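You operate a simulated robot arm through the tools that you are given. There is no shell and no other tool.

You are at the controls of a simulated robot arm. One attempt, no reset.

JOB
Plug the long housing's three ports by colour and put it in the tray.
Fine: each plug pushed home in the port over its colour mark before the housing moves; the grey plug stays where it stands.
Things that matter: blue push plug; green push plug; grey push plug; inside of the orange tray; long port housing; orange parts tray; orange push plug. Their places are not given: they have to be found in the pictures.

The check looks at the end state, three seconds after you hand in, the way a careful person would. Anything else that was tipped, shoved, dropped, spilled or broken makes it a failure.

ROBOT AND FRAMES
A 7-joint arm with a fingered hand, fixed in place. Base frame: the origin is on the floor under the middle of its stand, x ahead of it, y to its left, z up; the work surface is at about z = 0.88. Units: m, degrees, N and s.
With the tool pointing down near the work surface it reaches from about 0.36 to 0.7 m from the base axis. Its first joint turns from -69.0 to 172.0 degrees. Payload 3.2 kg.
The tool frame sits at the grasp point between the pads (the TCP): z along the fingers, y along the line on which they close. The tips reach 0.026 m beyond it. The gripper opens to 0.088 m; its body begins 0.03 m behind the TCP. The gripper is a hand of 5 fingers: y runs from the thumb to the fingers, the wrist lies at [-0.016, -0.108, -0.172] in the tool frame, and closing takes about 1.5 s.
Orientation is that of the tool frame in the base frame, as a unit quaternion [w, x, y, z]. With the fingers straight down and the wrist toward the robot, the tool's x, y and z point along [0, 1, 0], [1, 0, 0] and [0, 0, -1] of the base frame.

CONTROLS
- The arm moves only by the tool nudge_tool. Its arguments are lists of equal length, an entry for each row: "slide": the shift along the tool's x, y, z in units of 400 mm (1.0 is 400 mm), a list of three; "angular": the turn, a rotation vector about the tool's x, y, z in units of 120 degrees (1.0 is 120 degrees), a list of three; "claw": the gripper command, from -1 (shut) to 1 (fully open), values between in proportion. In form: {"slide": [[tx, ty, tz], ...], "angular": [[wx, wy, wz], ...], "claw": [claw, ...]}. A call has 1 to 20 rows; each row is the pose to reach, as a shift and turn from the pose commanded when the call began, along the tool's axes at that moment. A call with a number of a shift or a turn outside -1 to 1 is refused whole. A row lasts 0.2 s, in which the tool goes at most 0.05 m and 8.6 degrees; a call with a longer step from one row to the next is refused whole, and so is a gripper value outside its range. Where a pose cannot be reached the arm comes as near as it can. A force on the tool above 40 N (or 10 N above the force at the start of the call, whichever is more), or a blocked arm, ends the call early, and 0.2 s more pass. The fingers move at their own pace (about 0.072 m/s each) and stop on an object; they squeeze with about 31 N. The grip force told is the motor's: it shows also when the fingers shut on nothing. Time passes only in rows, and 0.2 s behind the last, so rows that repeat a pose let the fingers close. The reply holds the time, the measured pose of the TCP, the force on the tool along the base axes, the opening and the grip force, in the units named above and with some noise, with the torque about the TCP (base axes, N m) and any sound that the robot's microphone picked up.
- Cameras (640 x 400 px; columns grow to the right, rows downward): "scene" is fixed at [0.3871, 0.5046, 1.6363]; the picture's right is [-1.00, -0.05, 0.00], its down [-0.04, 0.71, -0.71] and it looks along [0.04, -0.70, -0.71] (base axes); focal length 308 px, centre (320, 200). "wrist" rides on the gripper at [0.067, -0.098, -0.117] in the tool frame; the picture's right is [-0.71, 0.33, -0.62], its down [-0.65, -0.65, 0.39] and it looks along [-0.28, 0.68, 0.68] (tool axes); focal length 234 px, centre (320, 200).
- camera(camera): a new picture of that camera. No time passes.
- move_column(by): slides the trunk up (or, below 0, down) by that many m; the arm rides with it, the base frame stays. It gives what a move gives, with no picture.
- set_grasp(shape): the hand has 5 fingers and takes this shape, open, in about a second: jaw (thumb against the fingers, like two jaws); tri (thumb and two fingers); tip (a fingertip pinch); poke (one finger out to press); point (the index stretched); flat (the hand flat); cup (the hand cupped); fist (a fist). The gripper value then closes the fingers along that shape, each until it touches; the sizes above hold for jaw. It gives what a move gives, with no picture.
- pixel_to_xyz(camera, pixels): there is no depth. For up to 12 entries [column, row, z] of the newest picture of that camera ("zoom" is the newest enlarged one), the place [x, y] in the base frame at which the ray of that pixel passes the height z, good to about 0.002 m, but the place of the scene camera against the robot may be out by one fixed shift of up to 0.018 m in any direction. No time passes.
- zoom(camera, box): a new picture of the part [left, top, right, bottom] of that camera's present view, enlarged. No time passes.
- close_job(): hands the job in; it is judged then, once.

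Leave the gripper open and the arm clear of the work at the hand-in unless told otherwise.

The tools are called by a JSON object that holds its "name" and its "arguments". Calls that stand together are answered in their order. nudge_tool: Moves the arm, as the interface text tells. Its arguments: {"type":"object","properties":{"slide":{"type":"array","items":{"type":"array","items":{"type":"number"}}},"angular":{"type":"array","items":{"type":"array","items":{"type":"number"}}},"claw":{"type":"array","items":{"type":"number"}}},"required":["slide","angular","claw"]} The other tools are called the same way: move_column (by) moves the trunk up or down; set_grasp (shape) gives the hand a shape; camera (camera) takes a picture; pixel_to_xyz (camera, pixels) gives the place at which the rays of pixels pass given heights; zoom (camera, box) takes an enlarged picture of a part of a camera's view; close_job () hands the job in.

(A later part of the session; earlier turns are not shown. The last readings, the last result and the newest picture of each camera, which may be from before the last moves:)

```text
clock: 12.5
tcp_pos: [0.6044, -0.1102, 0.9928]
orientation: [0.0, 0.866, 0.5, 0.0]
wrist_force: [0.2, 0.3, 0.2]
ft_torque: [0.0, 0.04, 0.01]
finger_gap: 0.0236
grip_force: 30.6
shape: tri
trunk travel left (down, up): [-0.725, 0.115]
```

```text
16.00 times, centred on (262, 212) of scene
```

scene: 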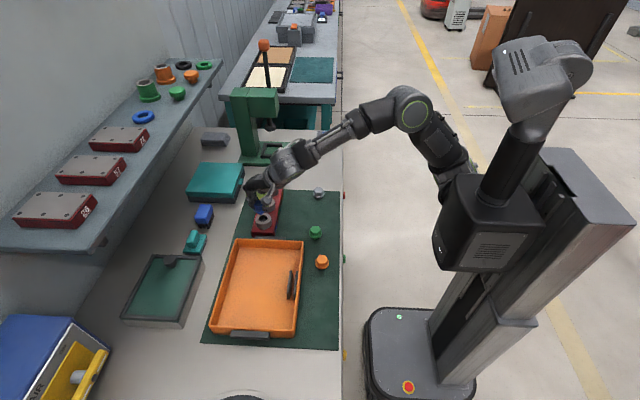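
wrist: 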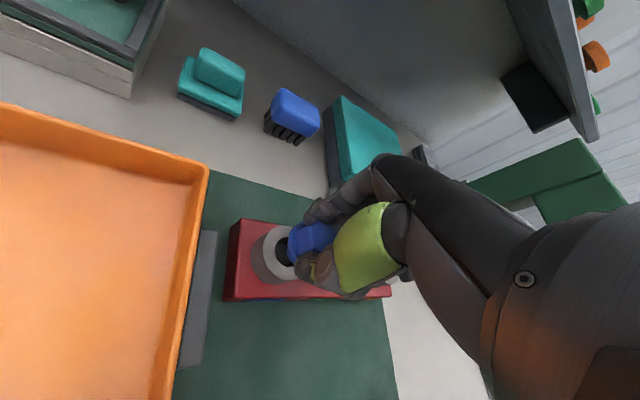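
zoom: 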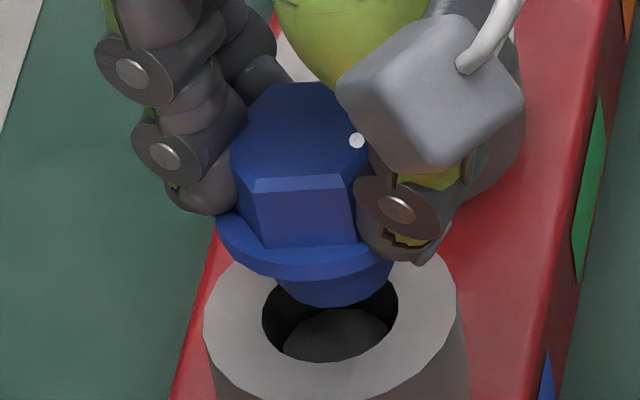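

Combining both views: the stem needs about +1.8 mm x and +0.7 mm y. I apply that and lower 10 mm in small steps, watching the force.

{"name": "nudge_tool", "arguments": {"slide": [[0.0038, 0.003, 0.0], [0.0038, 0.003, 0.005], [0.0038, 0.003, 0.01], [0.0038, 0.003, 0.015], [0.0038, 0.003, 0.02], [0.0038, 0.003, 0.025]], "angular": [[0, 0, 0], [0, 0, 0], [0, 0, 0], [0, 0, 0], [0, 0, 0], [0, 0, 0]], "claw": [-0.6, -0.6, -0.6, -0.6, -0.6, -0.6]}}

{"name": "zoom", "arguments": {"camera": "scene", "box": [250, 205, 275, 222]}}

{"name": "zoom", "arguments": {"camera": "wrist", "box": [255, 210, 335, 285]}}

```text
clock: 13.9
tcp_pos: [0.604, -0.1092, 0.9823]
orientation: [0.0, 0.866, 0.5, 0.0]
wrist_force: [1.4, 0.9, -0.3]
ft_torque: [-0.02, -0.01, -0.04]
finger_gap: 0.0234
grip_force: 31.1
shape: tri
trunk travel left (down, up): [-0.725, 0.115]
```

```text
16.00 times, centred on (262, 214) of scene
```

zoom: 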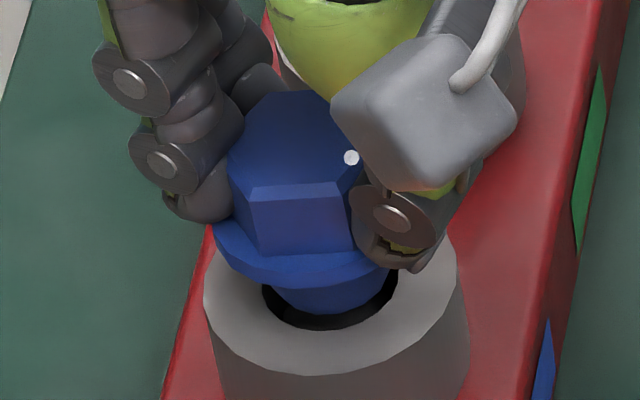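

```text
5.33 times, centred on (295, 248) of wrist
```

zoom: 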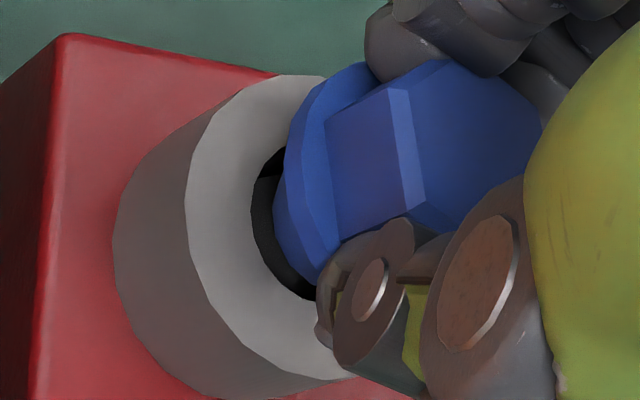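

The stem now sits centred in the bore opening at ring-top level, with even dark gaps left and right. I continue down 8 mm in 2 mm rows.

{"name": "nudge_tool", "arguments": {"slide": [[0, 0, 0.005], [0, 0, 0.01], [0, 0, 0.015], [0, 0, 0.02]], "angular": [[0, 0, 0], [0, 0, 0], [0, 0, 0], [0, 0, 0]], "claw": [-0.6, -0.6, -0.6, -0.6]}}

{"name": "zoom", "arguments": {"camera": "scene", "box": [250, 205, 275, 222]}}

```text
clock: 14.9
tcp_pos: [0.6057, -0.109, 0.9746]
orientation: [0.0, 0.866, 0.5, 0.0]
wrist_force: [-0.3, -0.3, 0.1]
ft_torque: [0.0, -0.01, 0.0]
finger_gap: 0.0235
grip_force: 31.4
shape: tri
trunk travel left (down, up): [-0.725, 0.115]
```

```text
16.00 times, centred on (262, 214) of scene
```

zoom: 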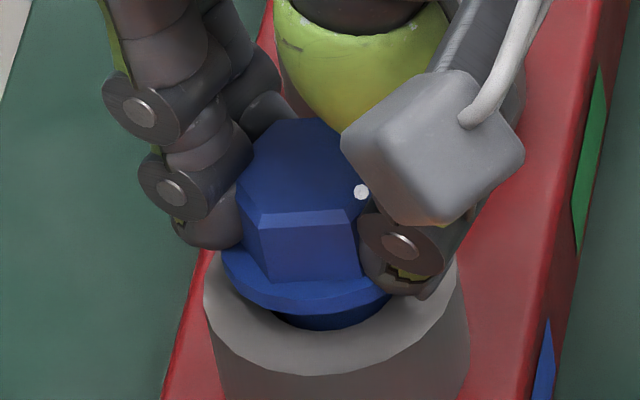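

It's entering with no resistance. I go on, 8 mm more, in 2 mm rows.

{"name": "nudge_tool", "arguments": {"slide": [[0, 0, 0.005], [0, 0, 0.01], [0, 0, 0.015], [0, 0, 0.02]], "angular": [[0, 0, 0], [0, 0, 0], [0, 0, 0], [0, 0, 0]], "claw": [-0.6, -0.6, -0.6, -0.6]}}

{"name": "zoom", "arguments": {"camera": "scene", "box": [250, 205, 275, 222]}}

```text
clock: 15.9
tcp_pos: [0.6042, -0.1099, 0.9674]
orientation: [0.0, 0.866, 0.5, 0.002]
wrist_force: [1.4, 1.3, 5.2]
ft_torque: [-0.04, -0.12, 0.0]
finger_gap: 0.0232
grip_force: 31.0
shape: tri
trunk travel left (down, up): [-0.725, 0.115]
```

```text
16.00 times, centred on (262, 214) of scene
```

zoom: 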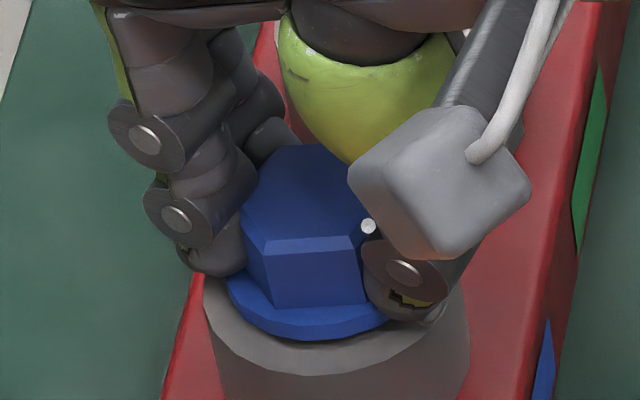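

Resistance of about 5 N begins; the flange still looks about 3 mm above the ring. I push down further in 1 mm rows, watching force and sound.

{"name": "nudge_tool", "arguments": {"slide": [[0, 0, 0.0025], [0, 0, 0.005], [0, 0, 0.0075], [0, 0, 0.01]], "angular": [[0, 0, 0], [0, 0, 0], [0, 0, 0], [0, 0, 0]], "claw": [-0.6, -0.6, -0.6, -0.6]}}

{"name": "zoom", "arguments": {"camera": "scene", "box": [250, 205, 275, 222]}}

```text
clock: 16.9
tcp_pos: [0.6031, -0.1077, 0.9673]
orientation: [0.002, 0.866, 0.5, 0.003]
wrist_force: [3.5, -1.9, 23.2]
ft_torque: [-0.46, -0.39, 0.02]
finger_gap: 0.0239
grip_force: 31.4
shape: tri
trunk travel left (down, up): [-0.725, 0.115]
```

```text
16.00 times, centred on (262, 214) of scene
```

zoom: 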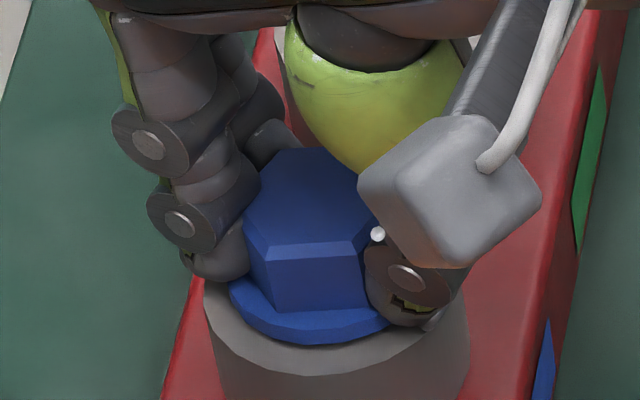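

Now 23 N with little travel. I push a bit more, up to the 40 N limit, still straight down.

{"name": "nudge_tool", "arguments": {"slide": [[0, 0, 0.0025], [0, 0, 0.005], [0, 0, 0.0075]], "angular": [[0, 0, 0], [0, 0, 0], [0, 0, 0]], "claw": [-0.6, -0.6, -0.6]}}

{"name": "zoom", "arguments": {"camera": "scene", "box": [250, 205, 275, 222]}}

{"name": "zoom", "arguments": {"camera": "wrist", "box": [255, 210, 335, 285]}}

```text
clock: 17.7
tcp_pos: [0.6045, -0.1084, 0.9675]
orientation: [-0.001, 0.867, 0.498, 0.009]
wrist_force: [3.6, 0.3, 24.1]
ft_torque: [-0.36, -0.41, 0.03]
finger_gap: 0.024
grip_force: 31.6
shape: tri
trunk travel left (down, up): [-0.725, 0.115]
```

```text
16.00 times, centred on (262, 214) of scene
```

zoom: 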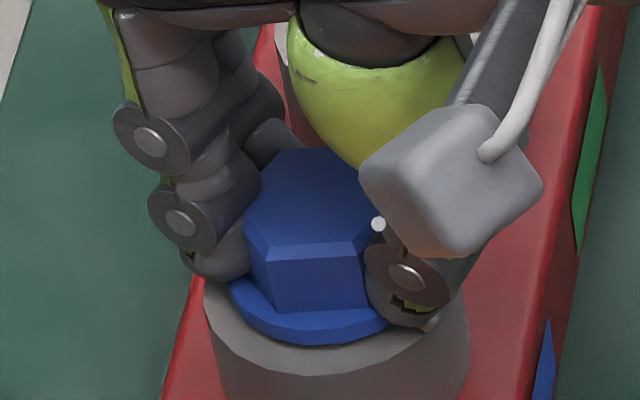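

```text
5.33 times, centred on (295, 248) of wrist
```

zoom: 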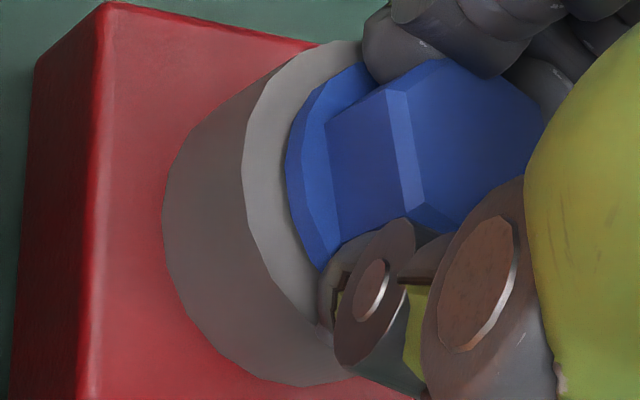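

The tool is stopped at z = 0.9675 with stiff contact, which fits the flange seating on the ring (about 14.8 mm of insertion). I relieve the push by raising the command 6 mm, then open the fingers and inspect.

{"name": "nudge_tool", "arguments": {"slide": [[0, 0, -0.008], [0, 0, -0.015], [0, 0, -0.015], [0, 0, -0.015], [0, 0, -0.015], [0, 0, -0.015]], "angular": [[0, 0, 0], [0, 0, 0], [0, 0, 0], [0, 0, 0], [0, 0, 0], [0, 0, 0]], "claw": [-0.6, -0.6, -0.2, 0.2, 0.5, 0.5]}}

{"name": "zoom", "arguments": {"camera": "scene", "box": [250, 205, 275, 222]}}

{"name": "zoom", "arguments": {"camera": "wrist", "box": [255, 210, 335, 285]}}

```text
clock: 19.1
tcp_pos: [0.6046, -0.1139, 0.9636]
orientation: [-0.007, 0.869, 0.495, 0.003]
wrist_force: [0.2, -1.4, -0.5]
ft_torque: [0.03, -0.03, 0.01]
finger_gap: 0.0655
grip_force: 0.1
shape: tri
trunk travel left (down, up): [-0.725, 0.115]
```

```text
16.00 times, centred on (262, 214) of scene
```

zoom: 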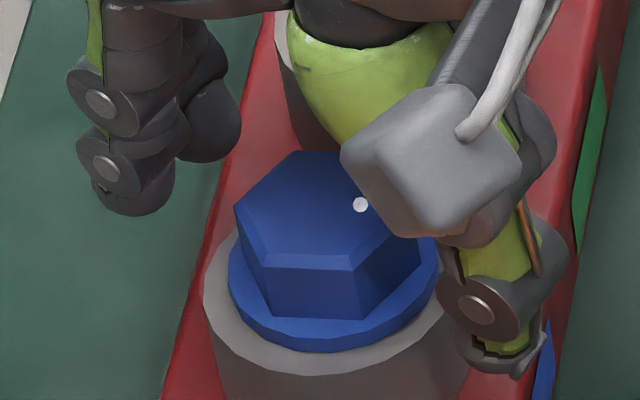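

```text
5.33 times, centred on (295, 248) of wrist
```

zoom: 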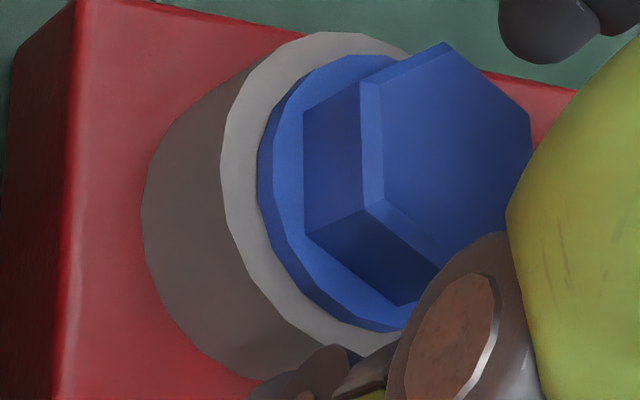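

The blue plug stays in the port; flange looks flush on the ring. I raise the hand 70 mm straight up and look at the seating clearly.

{"name": "nudge_tool", "arguments": {"slide": [[0, 0, -0.04], [0, 0, -0.09], [0, 0, -0.175], [0, 0, -0.175]], "angular": [[0, 0, 0], [0, 0, 0], [0, 0, 0], [0, 0, 0]], "claw": [0.6, 0.6, 0.6, 0.6]}}

{"name": "zoom", "arguments": {"camera": "scene", "box": [245, 190, 285, 230]}}

{"name": "camera", "arguments": {"camera": "wrist"}}

```text
clock: 20.1
tcp_pos: [0.6061, -0.1075, 1.0341]
orientation: [0.0, 0.866, 0.501, 0.0]
wrist_force: [0.1, -0.5, -1.4]
ft_torque: [-0.02, -0.03, 0.03]
finger_gap: 0.0701
grip_force: 0.1
shape: tri
trunk travel left (down, up): [-0.725, 0.115]
```

```text
10.00 times, centred on (265, 210) of scene
```

zoom: 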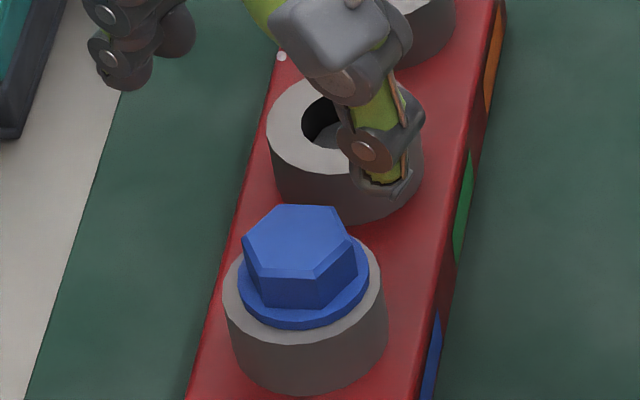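

```text
taken
```

wrist: 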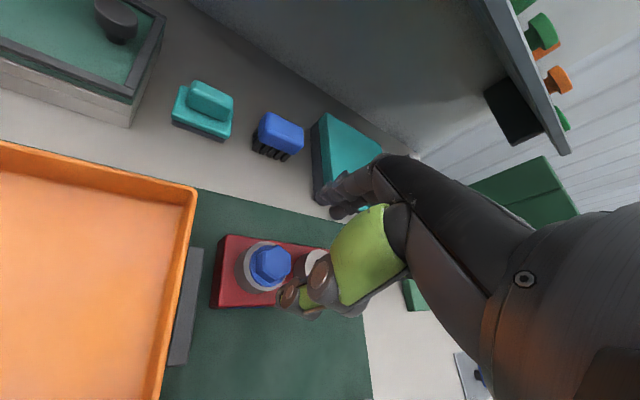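

Blue looks seated. I zoom hard on the seat line from both cameras to check for any gap.

{"name": "zoom", "arguments": {"camera": "scene", "box": [252, 207, 277, 226]}}

{"name": "zoom", "arguments": {"camera": "wrist", "box": [230, 230, 310, 310]}}

```text
16.00 times, centred on (264, 216) of scene
```

zoom: 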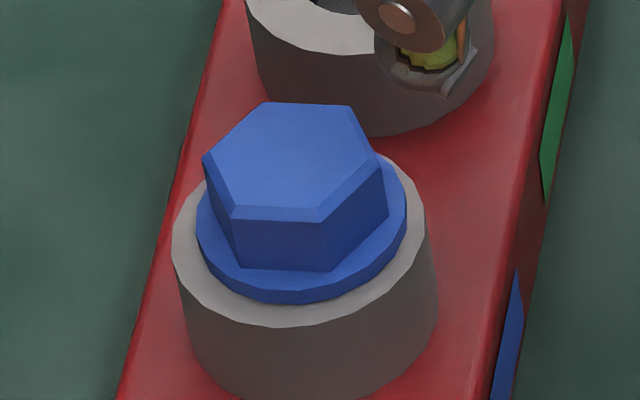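

```text
5.00 times, centred on (270, 270) of wrist
```

zoom: 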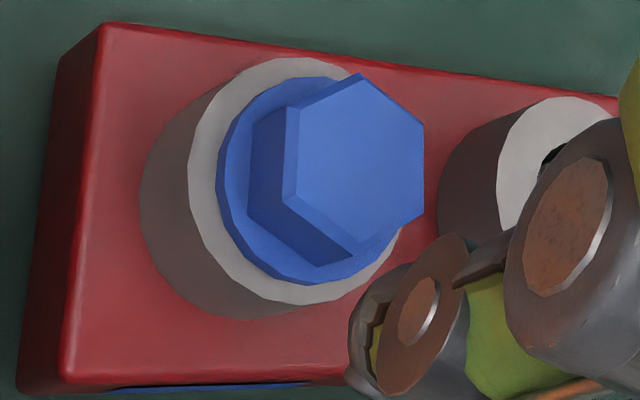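

No gap is visible, but I want to be sure it is home, so I'll press on the hex top with closed fingertips. First I locate the hex top: (277.6,261.8) in the wrist view.

{"name": "pixel_to_xyz", "arguments": {"camera": "wrist", "pixels": [[277.6, 261.8, 0.9555], [277.6, 261.8, 0.9575], [277.6, 261.8, 0.9535]]}}

{"name": "nudge_tool", "arguments": {"slide": [[0, 0, 0], [0, 0, 0], [0, 0, 0], [0, 0, 0], [0, 0, 0], [0, 0, 0], [0, 0, 0]], "angular": [[0, 0, 0], [0, 0, 0], [0, 0, 0], [0, 0, 0], [0, 0, 0], [0, 0, 0], [0, 0, 0]], "claw": [-1, -1, -1, -1, -1, -1, -1]}}

{"name": "zoom", "arguments": {"camera": "scene", "box": [240, 180, 290, 230]}}

{"name": "zoom", "arguments": {"camera": "wrist", "box": [230, 180, 350, 300]}}

```text
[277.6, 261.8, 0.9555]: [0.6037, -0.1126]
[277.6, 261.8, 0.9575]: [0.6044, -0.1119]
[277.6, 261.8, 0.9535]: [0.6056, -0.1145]
```

```text
clock: 21.7
tcp_pos: [0.6057, -0.108, 1.0344]
orientation: [0.0, 0.866, 0.499, 0.0]
wrist_force: [0.2, -0.4, -0.7]
ft_torque: [0.04, 0.0, -0.04]
finger_gap: 0.0
grip_force: 30.8
shape: tri
trunk travel left (down, up): [-0.725, 0.115]
```

```text
8.00 times, centred on (265, 205) of scene
```

zoom: 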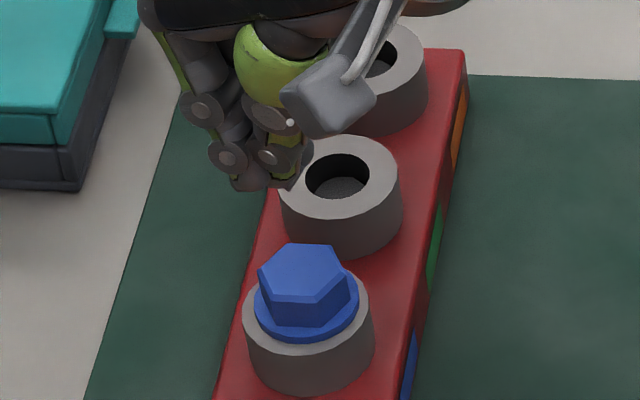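

```text
3.33 times, centred on (290, 240) of wrist
```

zoom: 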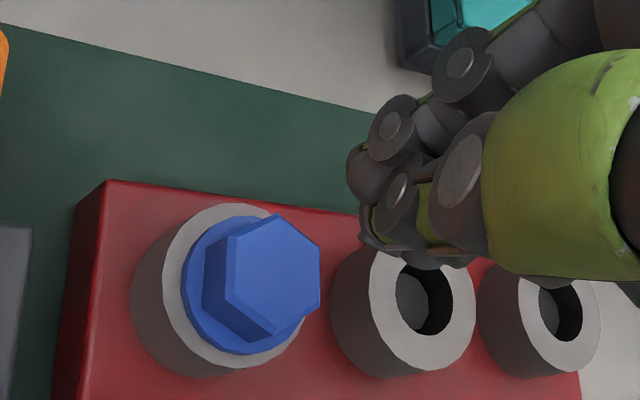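

Fingers closed. I move over the hex centre and go down to 5 mm above expected contact, then slowly press.

{"name": "nudge_tool", "arguments": {"slide": [[-0.009, 0.002, 0.04], [-0.009, 0.002, 0.08], [-0.009, 0.002, 0.113], [-0.009, 0.002, 0.118], [-0.009, 0.002, 0.123], [-0.009, 0.002, 0.128]], "angular": [[0, 0, 0], [0, 0, 0], [0, 0, 0], [0, 0, 0], [0, 0, 0], [0, 0, 0]], "claw": [-1, -1, -1, -1, -1, -1]}}

{"name": "zoom", "arguments": {"camera": "scene", "box": [245, 195, 285, 228]}}

```text
clock: 23.1
tcp_pos: [0.6065, -0.122, 0.9927]
orientation: [-0.017, 0.874, 0.486, 0.019]
wrist_force: [-0.8, -0.1, 0.9]
ft_torque: [0.01, 0.0, 0.03]
finger_gap: 0.0
grip_force: 31.1
shape: tri
trunk travel left (down, up): [-0.725, 0.115]
```

```text
12.12 times, centred on (265, 212) of scene
```

zoom: 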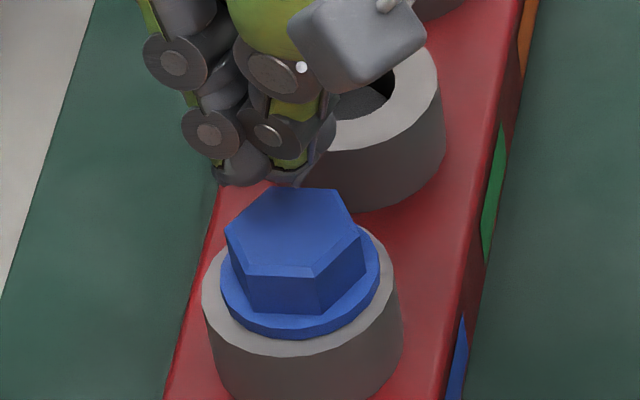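

The arm lags: it reads (0.6065, -0.122, 0.9927) with a few degrees of tilt, no contact force. I hold the same command for a moment to see whether it converges.

{"name": "nudge_tool", "arguments": {"slide": [[0, 0, 0], [0, 0, 0]], "angular": [[0, 0, 0], [0, 0, 0]], "claw": [-1, -1]}}

{"name": "camera", "arguments": {"camera": "scene"}}

```text
clock: 23.7
tcp_pos: [0.6057, -0.1243, 0.9933]
orientation: [-0.02, 0.874, 0.485, 0.018]
wrist_force: [0.3, 0.2, -0.6]
ft_torque: [0.0, -0.01, 0.0]
finger_gap: 0.0001
grip_force: 30.8
shape: tri
trunk travel left (down, up): [-0.725, 0.115]
```

```text
taken
```

scene: 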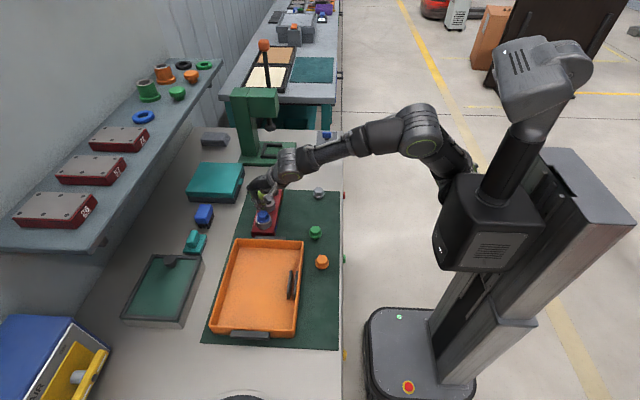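

It doesn't converge, so this arm posture is at a joint limit. I go back up 50 mm and turn the hand 25° back toward a more natural heading (thumb-to-finger axis nearly along the reach direction).

{"name": "nudge_tool", "arguments": {"slide": [[0, 0, -0.06], [0, 0, -0.12], [0, 0, -0.13], [0, 0, -0.13], [0, 0, -0.13], [0, 0, -0.13]], "angular": [[0, 0, 0], [0, 0, -0.05], [0, 0, -0.1], [0, 0, -0.15], [0, 0, -0.21], [0, 0, -0.21]], "claw": [-1, -1, -1, -1, -1, -1]}}

{"name": "camera", "arguments": {"camera": "wrist"}}

```text
clock: 25.1
tcp_pos: [0.6036, -0.1115, 1.0363]
orientation: [0.001, 0.736, 0.677, -0.001]
wrist_force: [0.3, -0.3, 1.3]
ft_torque: [-0.02, -0.01, 0.01]
finger_gap: 0.0
grip_force: 31.5
shape: tri
trunk travel left (down, up): [-0.725, 0.115]
```

```text
taken
```

wrist: 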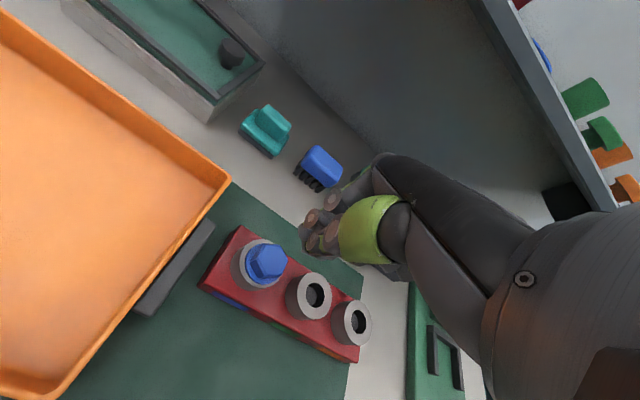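

Posture is back to normal. I locate the blue hex in this view for the press.

{"name": "zoom", "arguments": {"camera": "wrist", "box": [220, 225, 310, 305]}}

```text
5.00 times, centred on (265, 265) of wrist
```

zoom: 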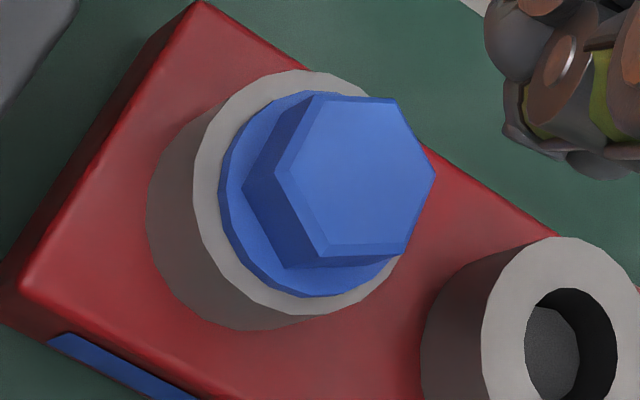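

Hex-top centre is at (272.8,259.9). Query its position.

{"name": "pixel_to_xyz", "arguments": {"camera": "wrist", "pixels": [[272.8, 259.9, 0.9555], [272.8, 259.9, 0.958], [272.8, 259.9, 0.953], [329, 290, 0.936], [370, 320, 0.936]]}}

```text
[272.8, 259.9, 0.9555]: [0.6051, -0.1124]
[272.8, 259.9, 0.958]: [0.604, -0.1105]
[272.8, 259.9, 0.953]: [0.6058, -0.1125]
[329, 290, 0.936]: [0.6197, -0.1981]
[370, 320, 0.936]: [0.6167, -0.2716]
```

Hex centre (0.605, -0.112), almost under the TCP. Descend and press gently.

{"name": "nudge_tool", "arguments": {"slide": [[0, 0.0035, 0.05], [0, 0.0035, 0.1], [0, 0.0035, 0.115], [0, 0.0035, 0.12], [0, 0.0035, 0.125]], "angular": [[0, 0, 0], [0, 0, 0], [0, 0, 0], [0, 0, 0], [0, 0, 0]], "claw": [-1, -1, -1, -1, -1]}}

{"name": "zoom", "arguments": {"camera": "scene", "box": [245, 195, 285, 228]}}

```text
clock: 26.3
tcp_pos: [0.6048, -0.1131, 0.9874]
orientation: [0.0, 0.737, 0.676, 0.0]
wrist_force: [-0.5, -0.1, -0.4]
ft_torque: [0.0, 0.01, -0.01]
finger_gap: 0.0003
grip_force: 30.6
shape: tri
trunk travel left (down, up): [-0.725, 0.115]
```

```text
12.12 times, centred on (265, 212) of scene
```

zoom: 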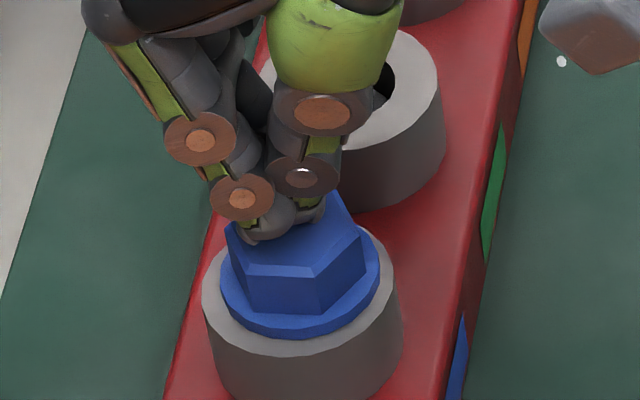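

The tips are just above the hex. Now press down in 1–2 mm rows.

{"name": "nudge_tool", "arguments": {"slide": [[0, 0, 0.005], [0, 0, 0.01], [0, 0, 0.015], [0, 0, 0.02]], "angular": [[0, 0, 0], [0, 0, 0], [0, 0, 0], [0, 0, 0]], "claw": [-1, -1, -1, -1]}}

{"name": "zoom", "arguments": {"camera": "scene", "box": [245, 195, 285, 228]}}

```text
clock: 27.3
tcp_pos: [0.6038, -0.1122, 0.9833]
orientation: [0.004, 0.737, 0.675, 0.005]
wrist_force: [5.0, -2.3, 23.1]
ft_torque: [-0.28, -0.05, 0.04]
finger_gap: 0.0
grip_force: 31.1
shape: tri
trunk travel left (down, up): [-0.725, 0.115]
```

```text
12.12 times, centred on (265, 212) of scene
```

zoom: 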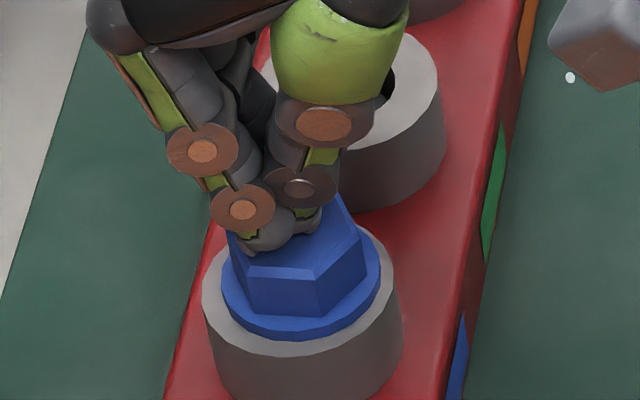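

Stiff contact at 23 N with no plug movement. One more increment up to near 40 N to be sure it's bottomed.

{"name": "nudge_tool", "arguments": {"slide": [[0, 0, 0.003], [0, 0, 0.006], [0, 0, 0.006]], "angular": [[0, 0, 0], [0, 0, 0], [0, 0, 0]], "claw": [-1, -1, -1]}}

{"name": "zoom", "arguments": {"camera": "scene", "box": [252, 207, 277, 226]}}

```text
clock: 28.1
tcp_pos: [0.604, -0.1127, 0.9826]
orientation: [0.004, 0.736, 0.676, 0.005]
wrist_force: [3.8, -3.5, 27.9]
ft_torque: [-0.48, 0.05, 0.02]
finger_gap: 0.0
grip_force: 30.9
shape: tri
trunk travel left (down, up): [-0.725, 0.115]
```

```text
16.00 times, centred on (264, 216) of scene
```

zoom: 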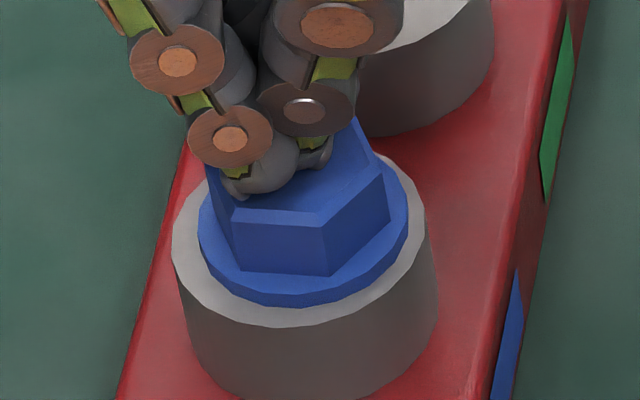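

The flange edge moved down a hair (row 303→307). One more push increment to see whether it still moves.

{"name": "nudge_tool", "arguments": {"slide": [[0, 0, 0.004], [0, 0, 0.008], [0, 0, 0.008]], "angular": [[0, 0, 0], [0, 0, 0], [0, 0, 0]], "claw": [-1, -1, -1]}}

{"name": "zoom", "arguments": {"camera": "scene", "box": [252, 207, 277, 226]}}

```text
clock: 28.9
tcp_pos: [0.6048, -0.1119, 0.9824]
orientation: [0.008, 0.736, 0.677, 0.009]
wrist_force: [4.5, -4.2, 35.6]
ft_torque: [-0.35, 0.06, 0.08]
finger_gap: 0.0
grip_force: 30.8
shape: tri
trunk travel left (down, up): [-0.725, 0.115]
```

```text
16.00 times, centred on (264, 216) of scene
```

zoom: 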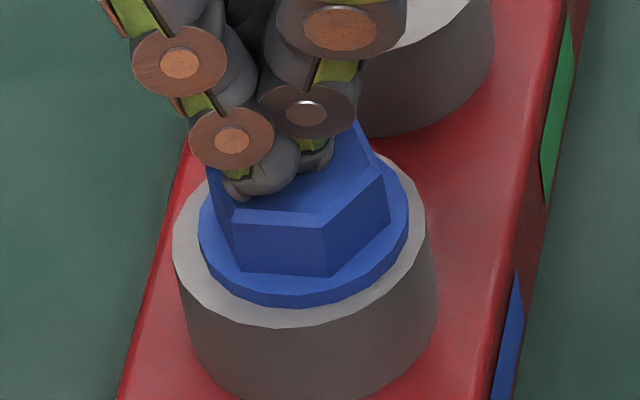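

At 35.6 N nothing moves further: blue is home. I lift straight up, then travel to above the green plug (0.445, -0.090), turning back to the 30° heading and opening the hand.

{"name": "nudge_tool", "arguments": {"slide": [[0, 0, -0.06], [0, 0, -0.15], [0.0045, -0.081, -0.15], [0.009, -0.162, -0.15], [0.0135, -0.243, -0.15], [0.018, -0.324, -0.15], [0.0225, -0.404, -0.15], [0.0225, -0.404, -0.15], [0.0225, -0.404, -0.15]], "angular": [[0, 0, 0], [0, 0, 0], [0, 0, 0.042], [0, 0, 0.084], [0, 0, 0.126], [0, 0, 0.168], [0, 0, 0.21], [0, 0, 0.21], [0, 0, 0.21]], "claw": [-1, -1, -0.5, 0, 0.5, 1, 1, 1, 1]}}

{"name": "camera", "arguments": {"camera": "wrist"}}

{"name": "camera", "arguments": {"camera": "scene"}}

```text
clock: 30.9
tcp_pos: [0.445, -0.0895, 1.0332]
orientation: [0.001, 0.867, 0.499, 0.001]
wrist_force: [-0.9, 0.9, -0.2]
ft_torque: [-0.01, -0.01, 0.02]
finger_gap: 0.0878
grip_force: 0.1
shape: tri
out of reach, approached as far as the arm can: row 5
trunk travel left (down, up): [-0.725, 0.115]
```

```text
taken
```

wrist: 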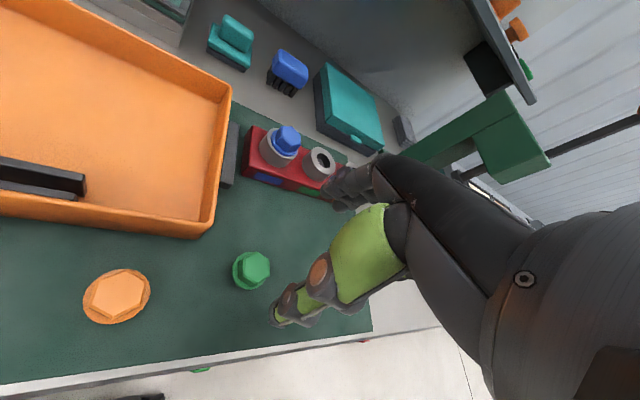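

```text
taken
```

scene: 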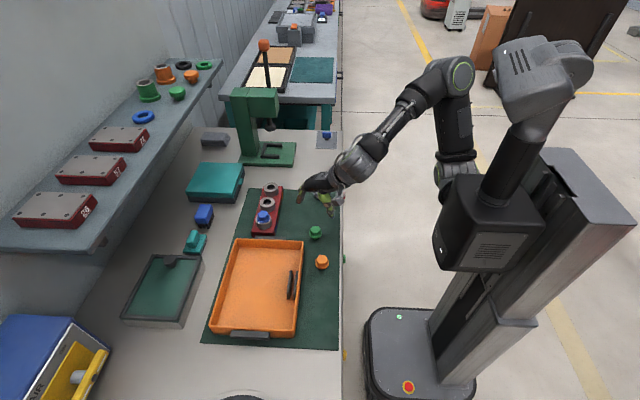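

Over the green plug now; it appears at about (253,269) in the wrist view. I zoom for its centre and heading.

{"name": "zoom", "arguments": {"camera": "wrist", "box": [215, 230, 295, 310]}}

{"name": "zoom", "arguments": {"camera": "wrist", "box": [70, 255, 170, 340]}}

```text
5.00 times, centred on (255, 270) of wrist
```

zoom: 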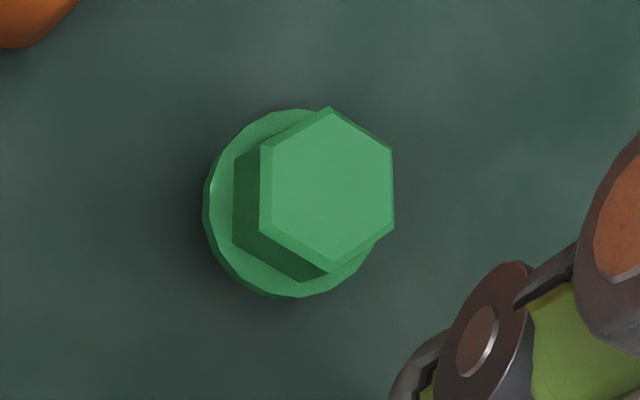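

```text
4.71 times, centred on (120, 298) of wrist
```

zoom: 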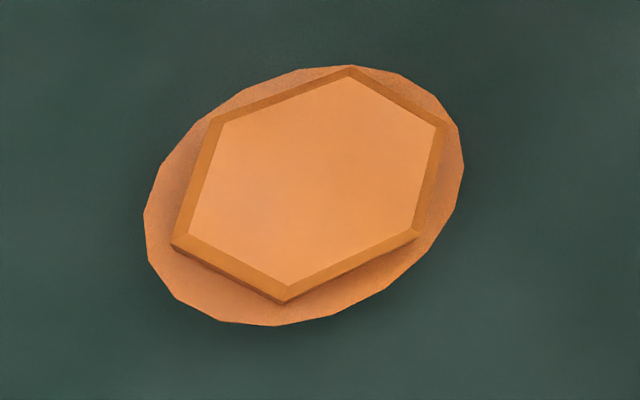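

Green hex top is at (256.8,267.4); the TCP axis projects there to within a pixel. Query to confirm.

{"name": "pixel_to_xyz", "arguments": {"camera": "wrist", "pixels": [[256.8, 267.4, 0.9155], [256.8, 267.4, 0.913], [256.8, 267.4, 0.918]]}}

```text
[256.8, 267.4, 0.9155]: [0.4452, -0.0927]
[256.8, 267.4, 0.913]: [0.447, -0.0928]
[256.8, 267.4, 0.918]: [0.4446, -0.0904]
```

Target (0.4453, -0.0915). I descend to TCP z ≈ 0.95 with fingers at 70 mm, and check.

{"name": "nudge_tool", "arguments": {"slide": [[-0.001, 0.001, 0.07], [-0.002, 0.002, 0.14], [-0.003, 0.0025, 0.2075], [-0.003, 0.0025, 0.2075]], "angular": [[0, 0, 0], [0, 0, 0], [0, 0, 0], [0, 0, 0]], "claw": [0.6, 0.6, 0.6, 0.6]}}

{"name": "zoom", "arguments": {"camera": "wrist", "box": [240, 180, 400, 320]}}

{"name": "zoom", "arguments": {"camera": "scene", "box": [295, 195, 345, 245]}}

```text
clock: 31.9
tcp_pos: [0.4452, -0.0921, 0.9515]
orientation: [0.0, 0.866, 0.5, 0.0]
wrist_force: [-0.7, -0.4, -0.5]
ft_torque: [0.03, 0.01, 0.03]
finger_gap: 0.0707
grip_force: 0.0
shape: tri
trunk travel left (down, up): [-0.725, 0.115]
```

```text
2.86 times, centred on (320, 250) of wrist
```

zoom: 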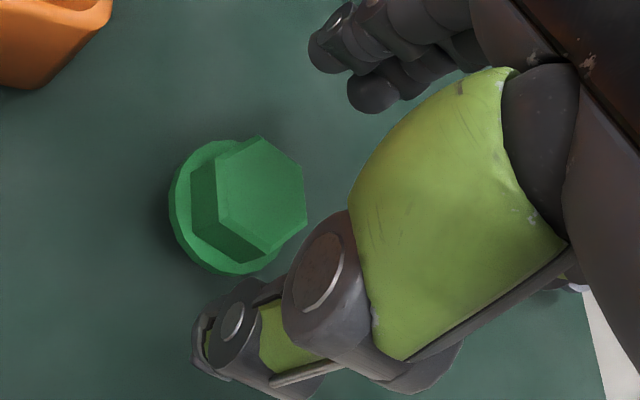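

```text
8.00 times, centred on (320, 220) of scene
```

zoom: 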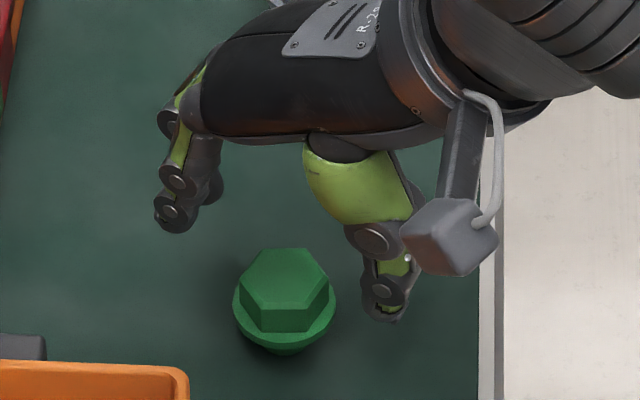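

The green hex is about 2 mm off along the tool's x. I correct and descend to TCP z ≈ 0.928, then close on the hex.

{"name": "nudge_tool", "arguments": {"slide": [[0.0055, 0, 0.02], [0.0055, 0, 0.04], [0.0055, 0, 0.0588], [0.0055, 0, 0.0588], [0.0055, 0, 0.0588], [0.0055, 0, 0.0588], [0.0055, 0, 0.0588], [0.0055, 0, 0.0588], [0.0055, 0, 0.0588], [0.0055, 0, 0.0588], [0.0055, 0, 0.0588]], "angular": [[0, 0, 0], [0, 0, 0], [0, 0, 0], [0, 0, 0], [0, 0, 0], [0, 0, 0], [0, 0, 0], [0, 0, 0], [0, 0, 0], [0, 0, 0], [0, 0, 0]], "claw": [0.6, 0.6, 0.6, 0.6, 0.2, -0.1, -0.3, -0.6, -0.6, -0.6, -0.6]}}

{"name": "zoom", "arguments": {"camera": "scene", "box": [302, 218, 332, 242]}}

{"name": "zoom", "arguments": {"camera": "wrist", "box": [260, 180, 380, 300]}}

```text
clock: 34.3
tcp_pos: [0.4448, -0.0889, 0.9289]
orientation: [0.0, 0.867, 0.499, 0.002]
wrist_force: [0.6, -0.1, 8.3]
ft_torque: [-0.07, -0.06, -0.01]
finger_gap: 0.0242
grip_force: 30.5
shape: tri
trunk travel left (down, up): [-0.725, 0.115]
```

```text
16.00 times, centred on (317, 230) of scene
```

zoom: 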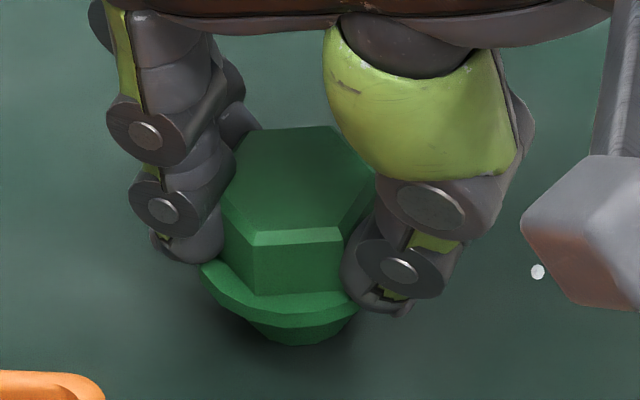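

```text
3.33 times, centred on (320, 240) of wrist
```

zoom: 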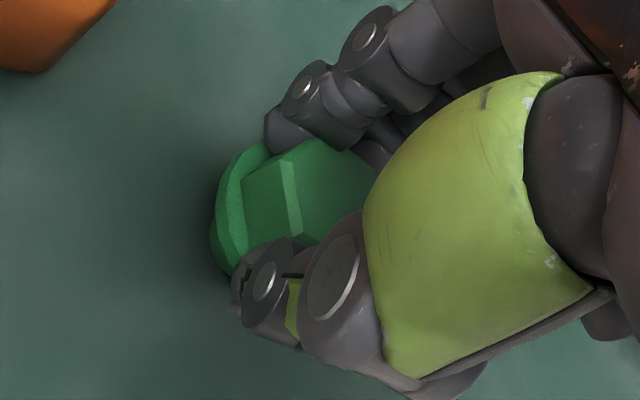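

Gripped the same way as blue. I lift to TCP z ≈ 1.015 and check the hang.

{"name": "nudge_tool", "arguments": {"slide": [[0, 0, -0.02], [0, 0, -0.06], [0, 0, -0.12], [0, 0, -0.215], [0, 0, -0.215]], "angular": [[0, 0, 0], [0, 0, 0], [0, 0, 0], [0, 0, 0], [0, 0, 0]], "claw": [-0.6, -0.6, -0.6, -0.6, -0.6]}}

{"name": "zoom", "arguments": {"camera": "scene", "box": [302, 200, 332, 224]}}

```text
clock: 35.5
tcp_pos: [0.4465, -0.0861, 1.0116]
orientation: [0.001, 0.866, 0.499, -0.001]
wrist_force: [0.0, 0.5, 0.3]
ft_torque: [0.04, 0.05, 0.0]
finger_gap: 0.0237
grip_force: 31.2
shape: tri
trunk travel left (down, up): [-0.725, 0.115]
```

```text
16.00 times, centred on (317, 212) of scene
```

zoom: 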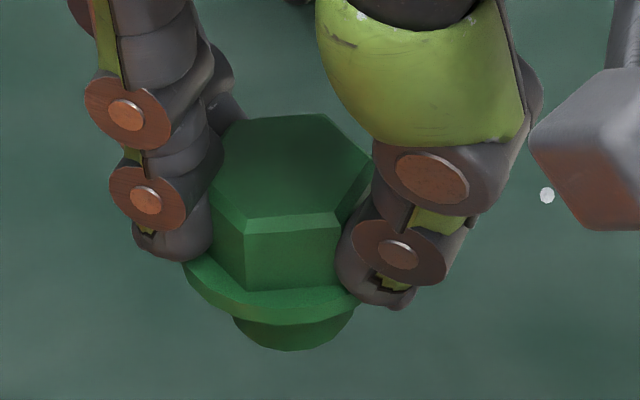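

Hanging upright. I carry it to above the middle (green-marked) port at about (0.6055, -0.181), easing the heading to about −12°.

{"name": "nudge_tool", "arguments": {"slide": [[0, 0.07, -0.01], [-0.001, 0.15, -0.01], [-0.001, 0.23, -0.01], [-0.001, 0.31, -0.01], [-0.002, 0.39, -0.01], [-0.002, 0.4615, -0.01], [-0.002, 0.4615, -0.01], [-0.002, 0.4615, -0.01]], "angular": [[0, 0, 0], [0, 0, -0.03], [0, 0, -0.06], [0, 0, -0.09], [0, 0, -0.12], [0, 0, -0.15], [0, 0, -0.15], [0, 0, -0.15]], "claw": [-0.6, -0.6, -0.6, -0.6, -0.6, -0.6, -0.6, -0.6]}}

{"name": "camera", "arguments": {"camera": "wrist"}}

{"name": "zoom", "arguments": {"camera": "scene", "box": [245, 175, 290, 225]}}

{"name": "zoom", "arguments": {"camera": "wrist", "box": [220, 200, 340, 320]}}

```text
clock: 37.3
tcp_pos: [0.6062, -0.1821, 1.0164]
orientation: [0.001, 0.778, 0.629, 0.002]
wrist_force: [-0.7, -0.2, 0.4]
ft_torque: [0.0, -0.02, -0.03]
finger_gap: 0.0233
grip_force: 31.1
shape: tri
trunk travel left (down, up): [-0.725, 0.115]
```

```text
taken
```

wrist: 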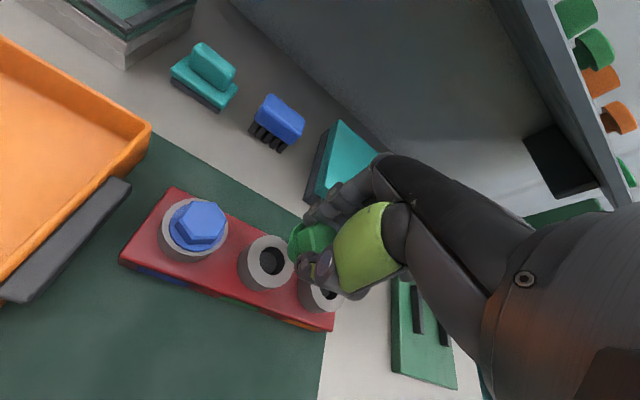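

```text
8.00 times, centred on (268, 200) of scene
```

zoom: 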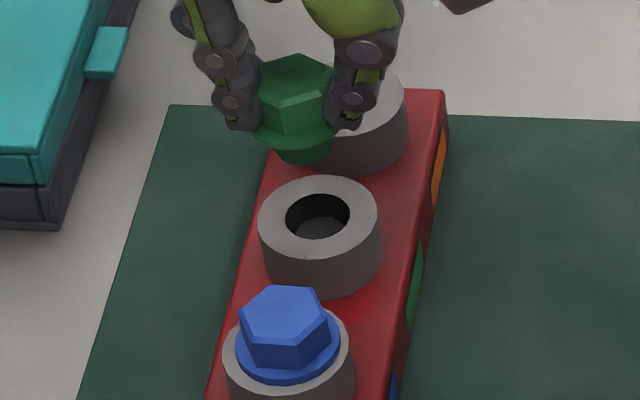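

```text
3.33 times, centred on (280, 260) of wrist
```

zoom: 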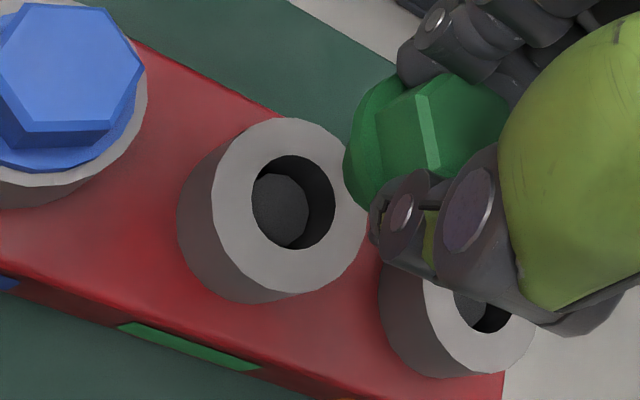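

I query the middle bore centre in both views and the stem bottom in the scene view.

{"name": "pixel_to_xyz", "arguments": {"camera": "wrist", "pixels": [[272.0, 260.75, 0.936], [272.0, 260.75, 0.934], [272.0, 260.75, 0.938]]}}

{"name": "pixel_to_xyz", "arguments": {"camera": "scene", "pixels": [[267.7, 202.25, 0.936], [266.1, 193.2, 0.967], [266.1, 193.2, 0.969], [266.1, 193.2, 0.971]]}}

{"name": "zoom", "arguments": {"camera": "scene", "box": [255, 180, 280, 197]}}

```text
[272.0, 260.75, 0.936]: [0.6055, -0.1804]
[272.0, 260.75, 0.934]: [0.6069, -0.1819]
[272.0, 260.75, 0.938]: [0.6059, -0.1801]
```

```text
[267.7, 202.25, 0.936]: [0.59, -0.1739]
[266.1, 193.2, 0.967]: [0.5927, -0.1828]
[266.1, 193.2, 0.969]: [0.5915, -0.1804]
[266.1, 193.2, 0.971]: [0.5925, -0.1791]
```

```text
16.00 times, centred on (268, 188) of scene
```

zoom: 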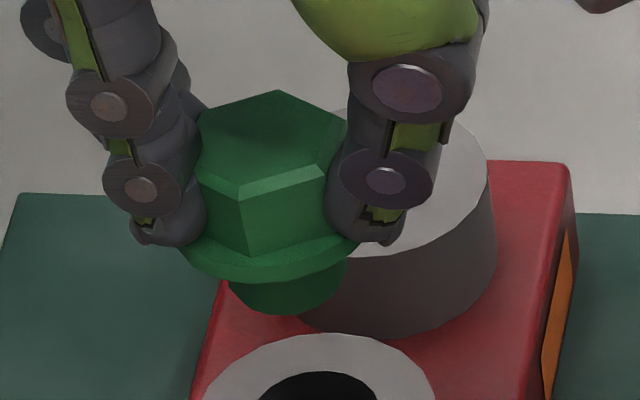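

Comparing hand views, the green plug sits about 2–3 mm lower in the grip than blue did, and both cameras say the stem is about 5–6 mm too far to −y. I shift +6 mm in y (and +0.5 mm x) and lower 18 mm, then look again.

{"name": "nudge_tool", "arguments": {"slide": [[0.015, -0.002, 0.0], [0.015, -0.002, 0.0225], [0.015, -0.002, 0.045], [0.015, -0.002, 0.045]], "angular": [[0, 0, 0], [0, 0, 0], [0, 0, 0], [0, 0, 0]], "claw": [-0.6, -0.6, -0.6, -0.6]}}

{"name": "camera", "arguments": {"camera": "wrist"}}

{"name": "zoom", "arguments": {"camera": "scene", "box": [255, 190, 280, 207]}}

{"name": "zoom", "arguments": {"camera": "wrist", "box": [235, 205, 335, 295]}}

```text
clock: 38.3
tcp_pos: [0.6048, -0.1756, 0.9981]
orientation: [0.0, 0.777, 0.629, 0.0]
wrist_force: [0.1, 0.1, -0.1]
ft_torque: [0.02, 0.03, 0.0]
finger_gap: 0.0233
grip_force: 30.6
shape: tri
trunk travel left (down, up): [-0.725, 0.115]
```

```text
taken
```

wrist: 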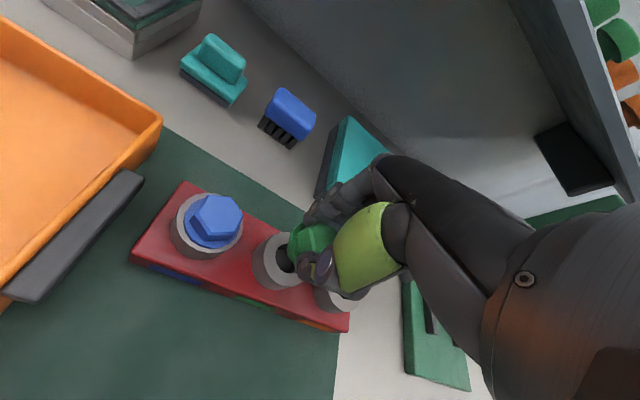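

```text
16.00 times, centred on (268, 198) of scene
```

zoom: 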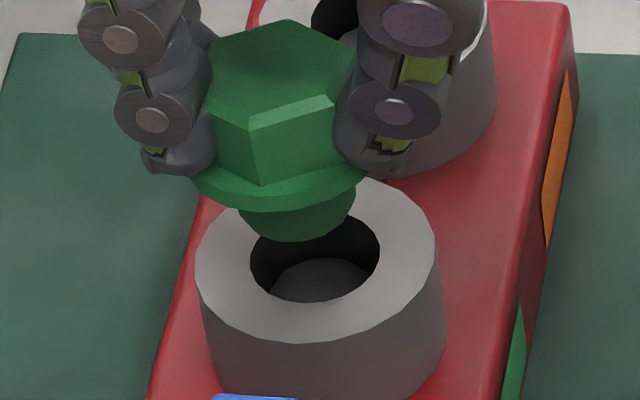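

```text
4.44 times, centred on (285, 250) of wrist
```

zoom: 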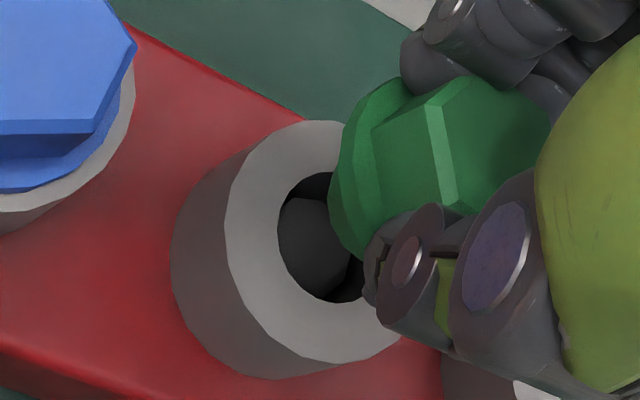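

Stem centre is now nearly right: scene says about 1.8 mm too far +x, y good. I move −1.2 mm in x, lower 10 mm and look again just above the bore.

{"name": "nudge_tool", "arguments": {"slide": [[-0.0006, -0.003, 0.0], [-0.0006, -0.003, 0.0125], [-0.0006, -0.003, 0.025], [-0.0006, -0.003, 0.025]], "angular": [[0, 0, 0], [0, 0, 0], [0, 0, 0], [0, 0, 0]], "claw": [-0.6, -0.6, -0.6, -0.6]}}

{"name": "zoom", "arguments": {"camera": "scene", "box": [255, 190, 280, 207]}}

{"name": "zoom", "arguments": {"camera": "wrist", "box": [245, 205, 335, 285]}}

```text
clock: 39.3
tcp_pos: [0.6042, -0.1772, 0.9886]
orientation: [0.001, 0.777, 0.629, 0.0]
wrist_force: [-0.2, 0.2, 0.2]
ft_torque: [-0.01, 0.02, 0.0]
finger_gap: 0.0235
grip_force: 31.1
shape: tri
trunk travel left (down, up): [-0.725, 0.115]
```

```text
16.00 times, centred on (268, 198) of scene
```

zoom: 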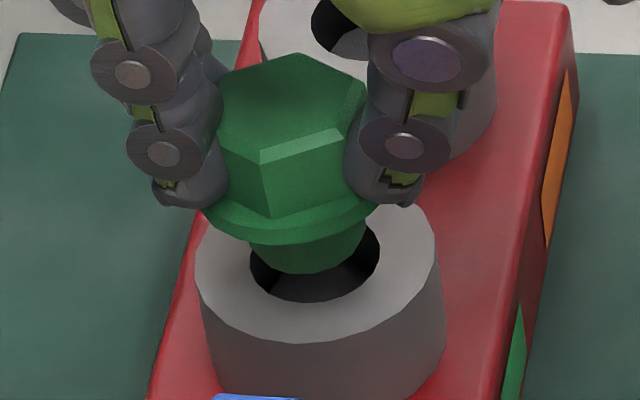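

```text
5.00 times, centred on (290, 245) of wrist
```

zoom: 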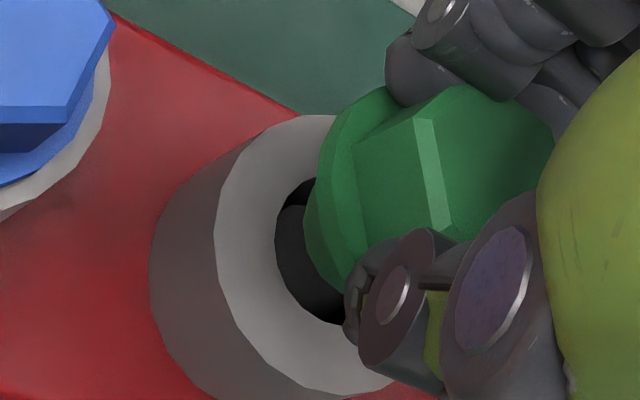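

Only about 1 mm off now. I nudge (−0.6, +1.0) mm and lower 8 mm slowly into the bore.

{"name": "nudge_tool", "arguments": {"slide": [[0.0022, -0.002, 0.0], [0.0022, -0.002, 0.005], [0.0022, -0.002, 0.01], [0.0022, -0.002, 0.015], [0.0022, -0.002, 0.02]], "angular": [[0, 0, 0], [0, 0, 0], [0, 0, 0], [0, 0, 0], [0, 0, 0]], "claw": [-0.6, -0.6, -0.6, -0.6, -0.6]}}

{"name": "zoom", "arguments": {"camera": "scene", "box": [255, 190, 280, 207]}}

```text
clock: 40.5
tcp_pos: [0.6041, -0.176, 0.98]
orientation: [0.0, 0.778, 0.629, 0.0]
wrist_force: [0.5, 0.2, -0.7]
ft_torque: [0.02, 0.0, 0.03]
finger_gap: 0.0231
grip_force: 31.3
shape: tri
trunk travel left (down, up): [-0.725, 0.115]
```

```text
16.00 times, centred on (268, 198) of scene
```

zoom: 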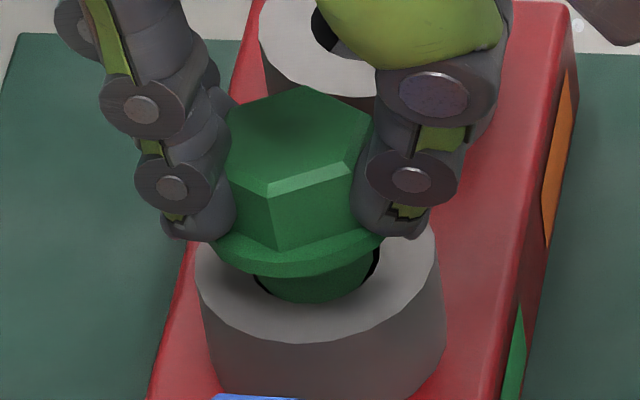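

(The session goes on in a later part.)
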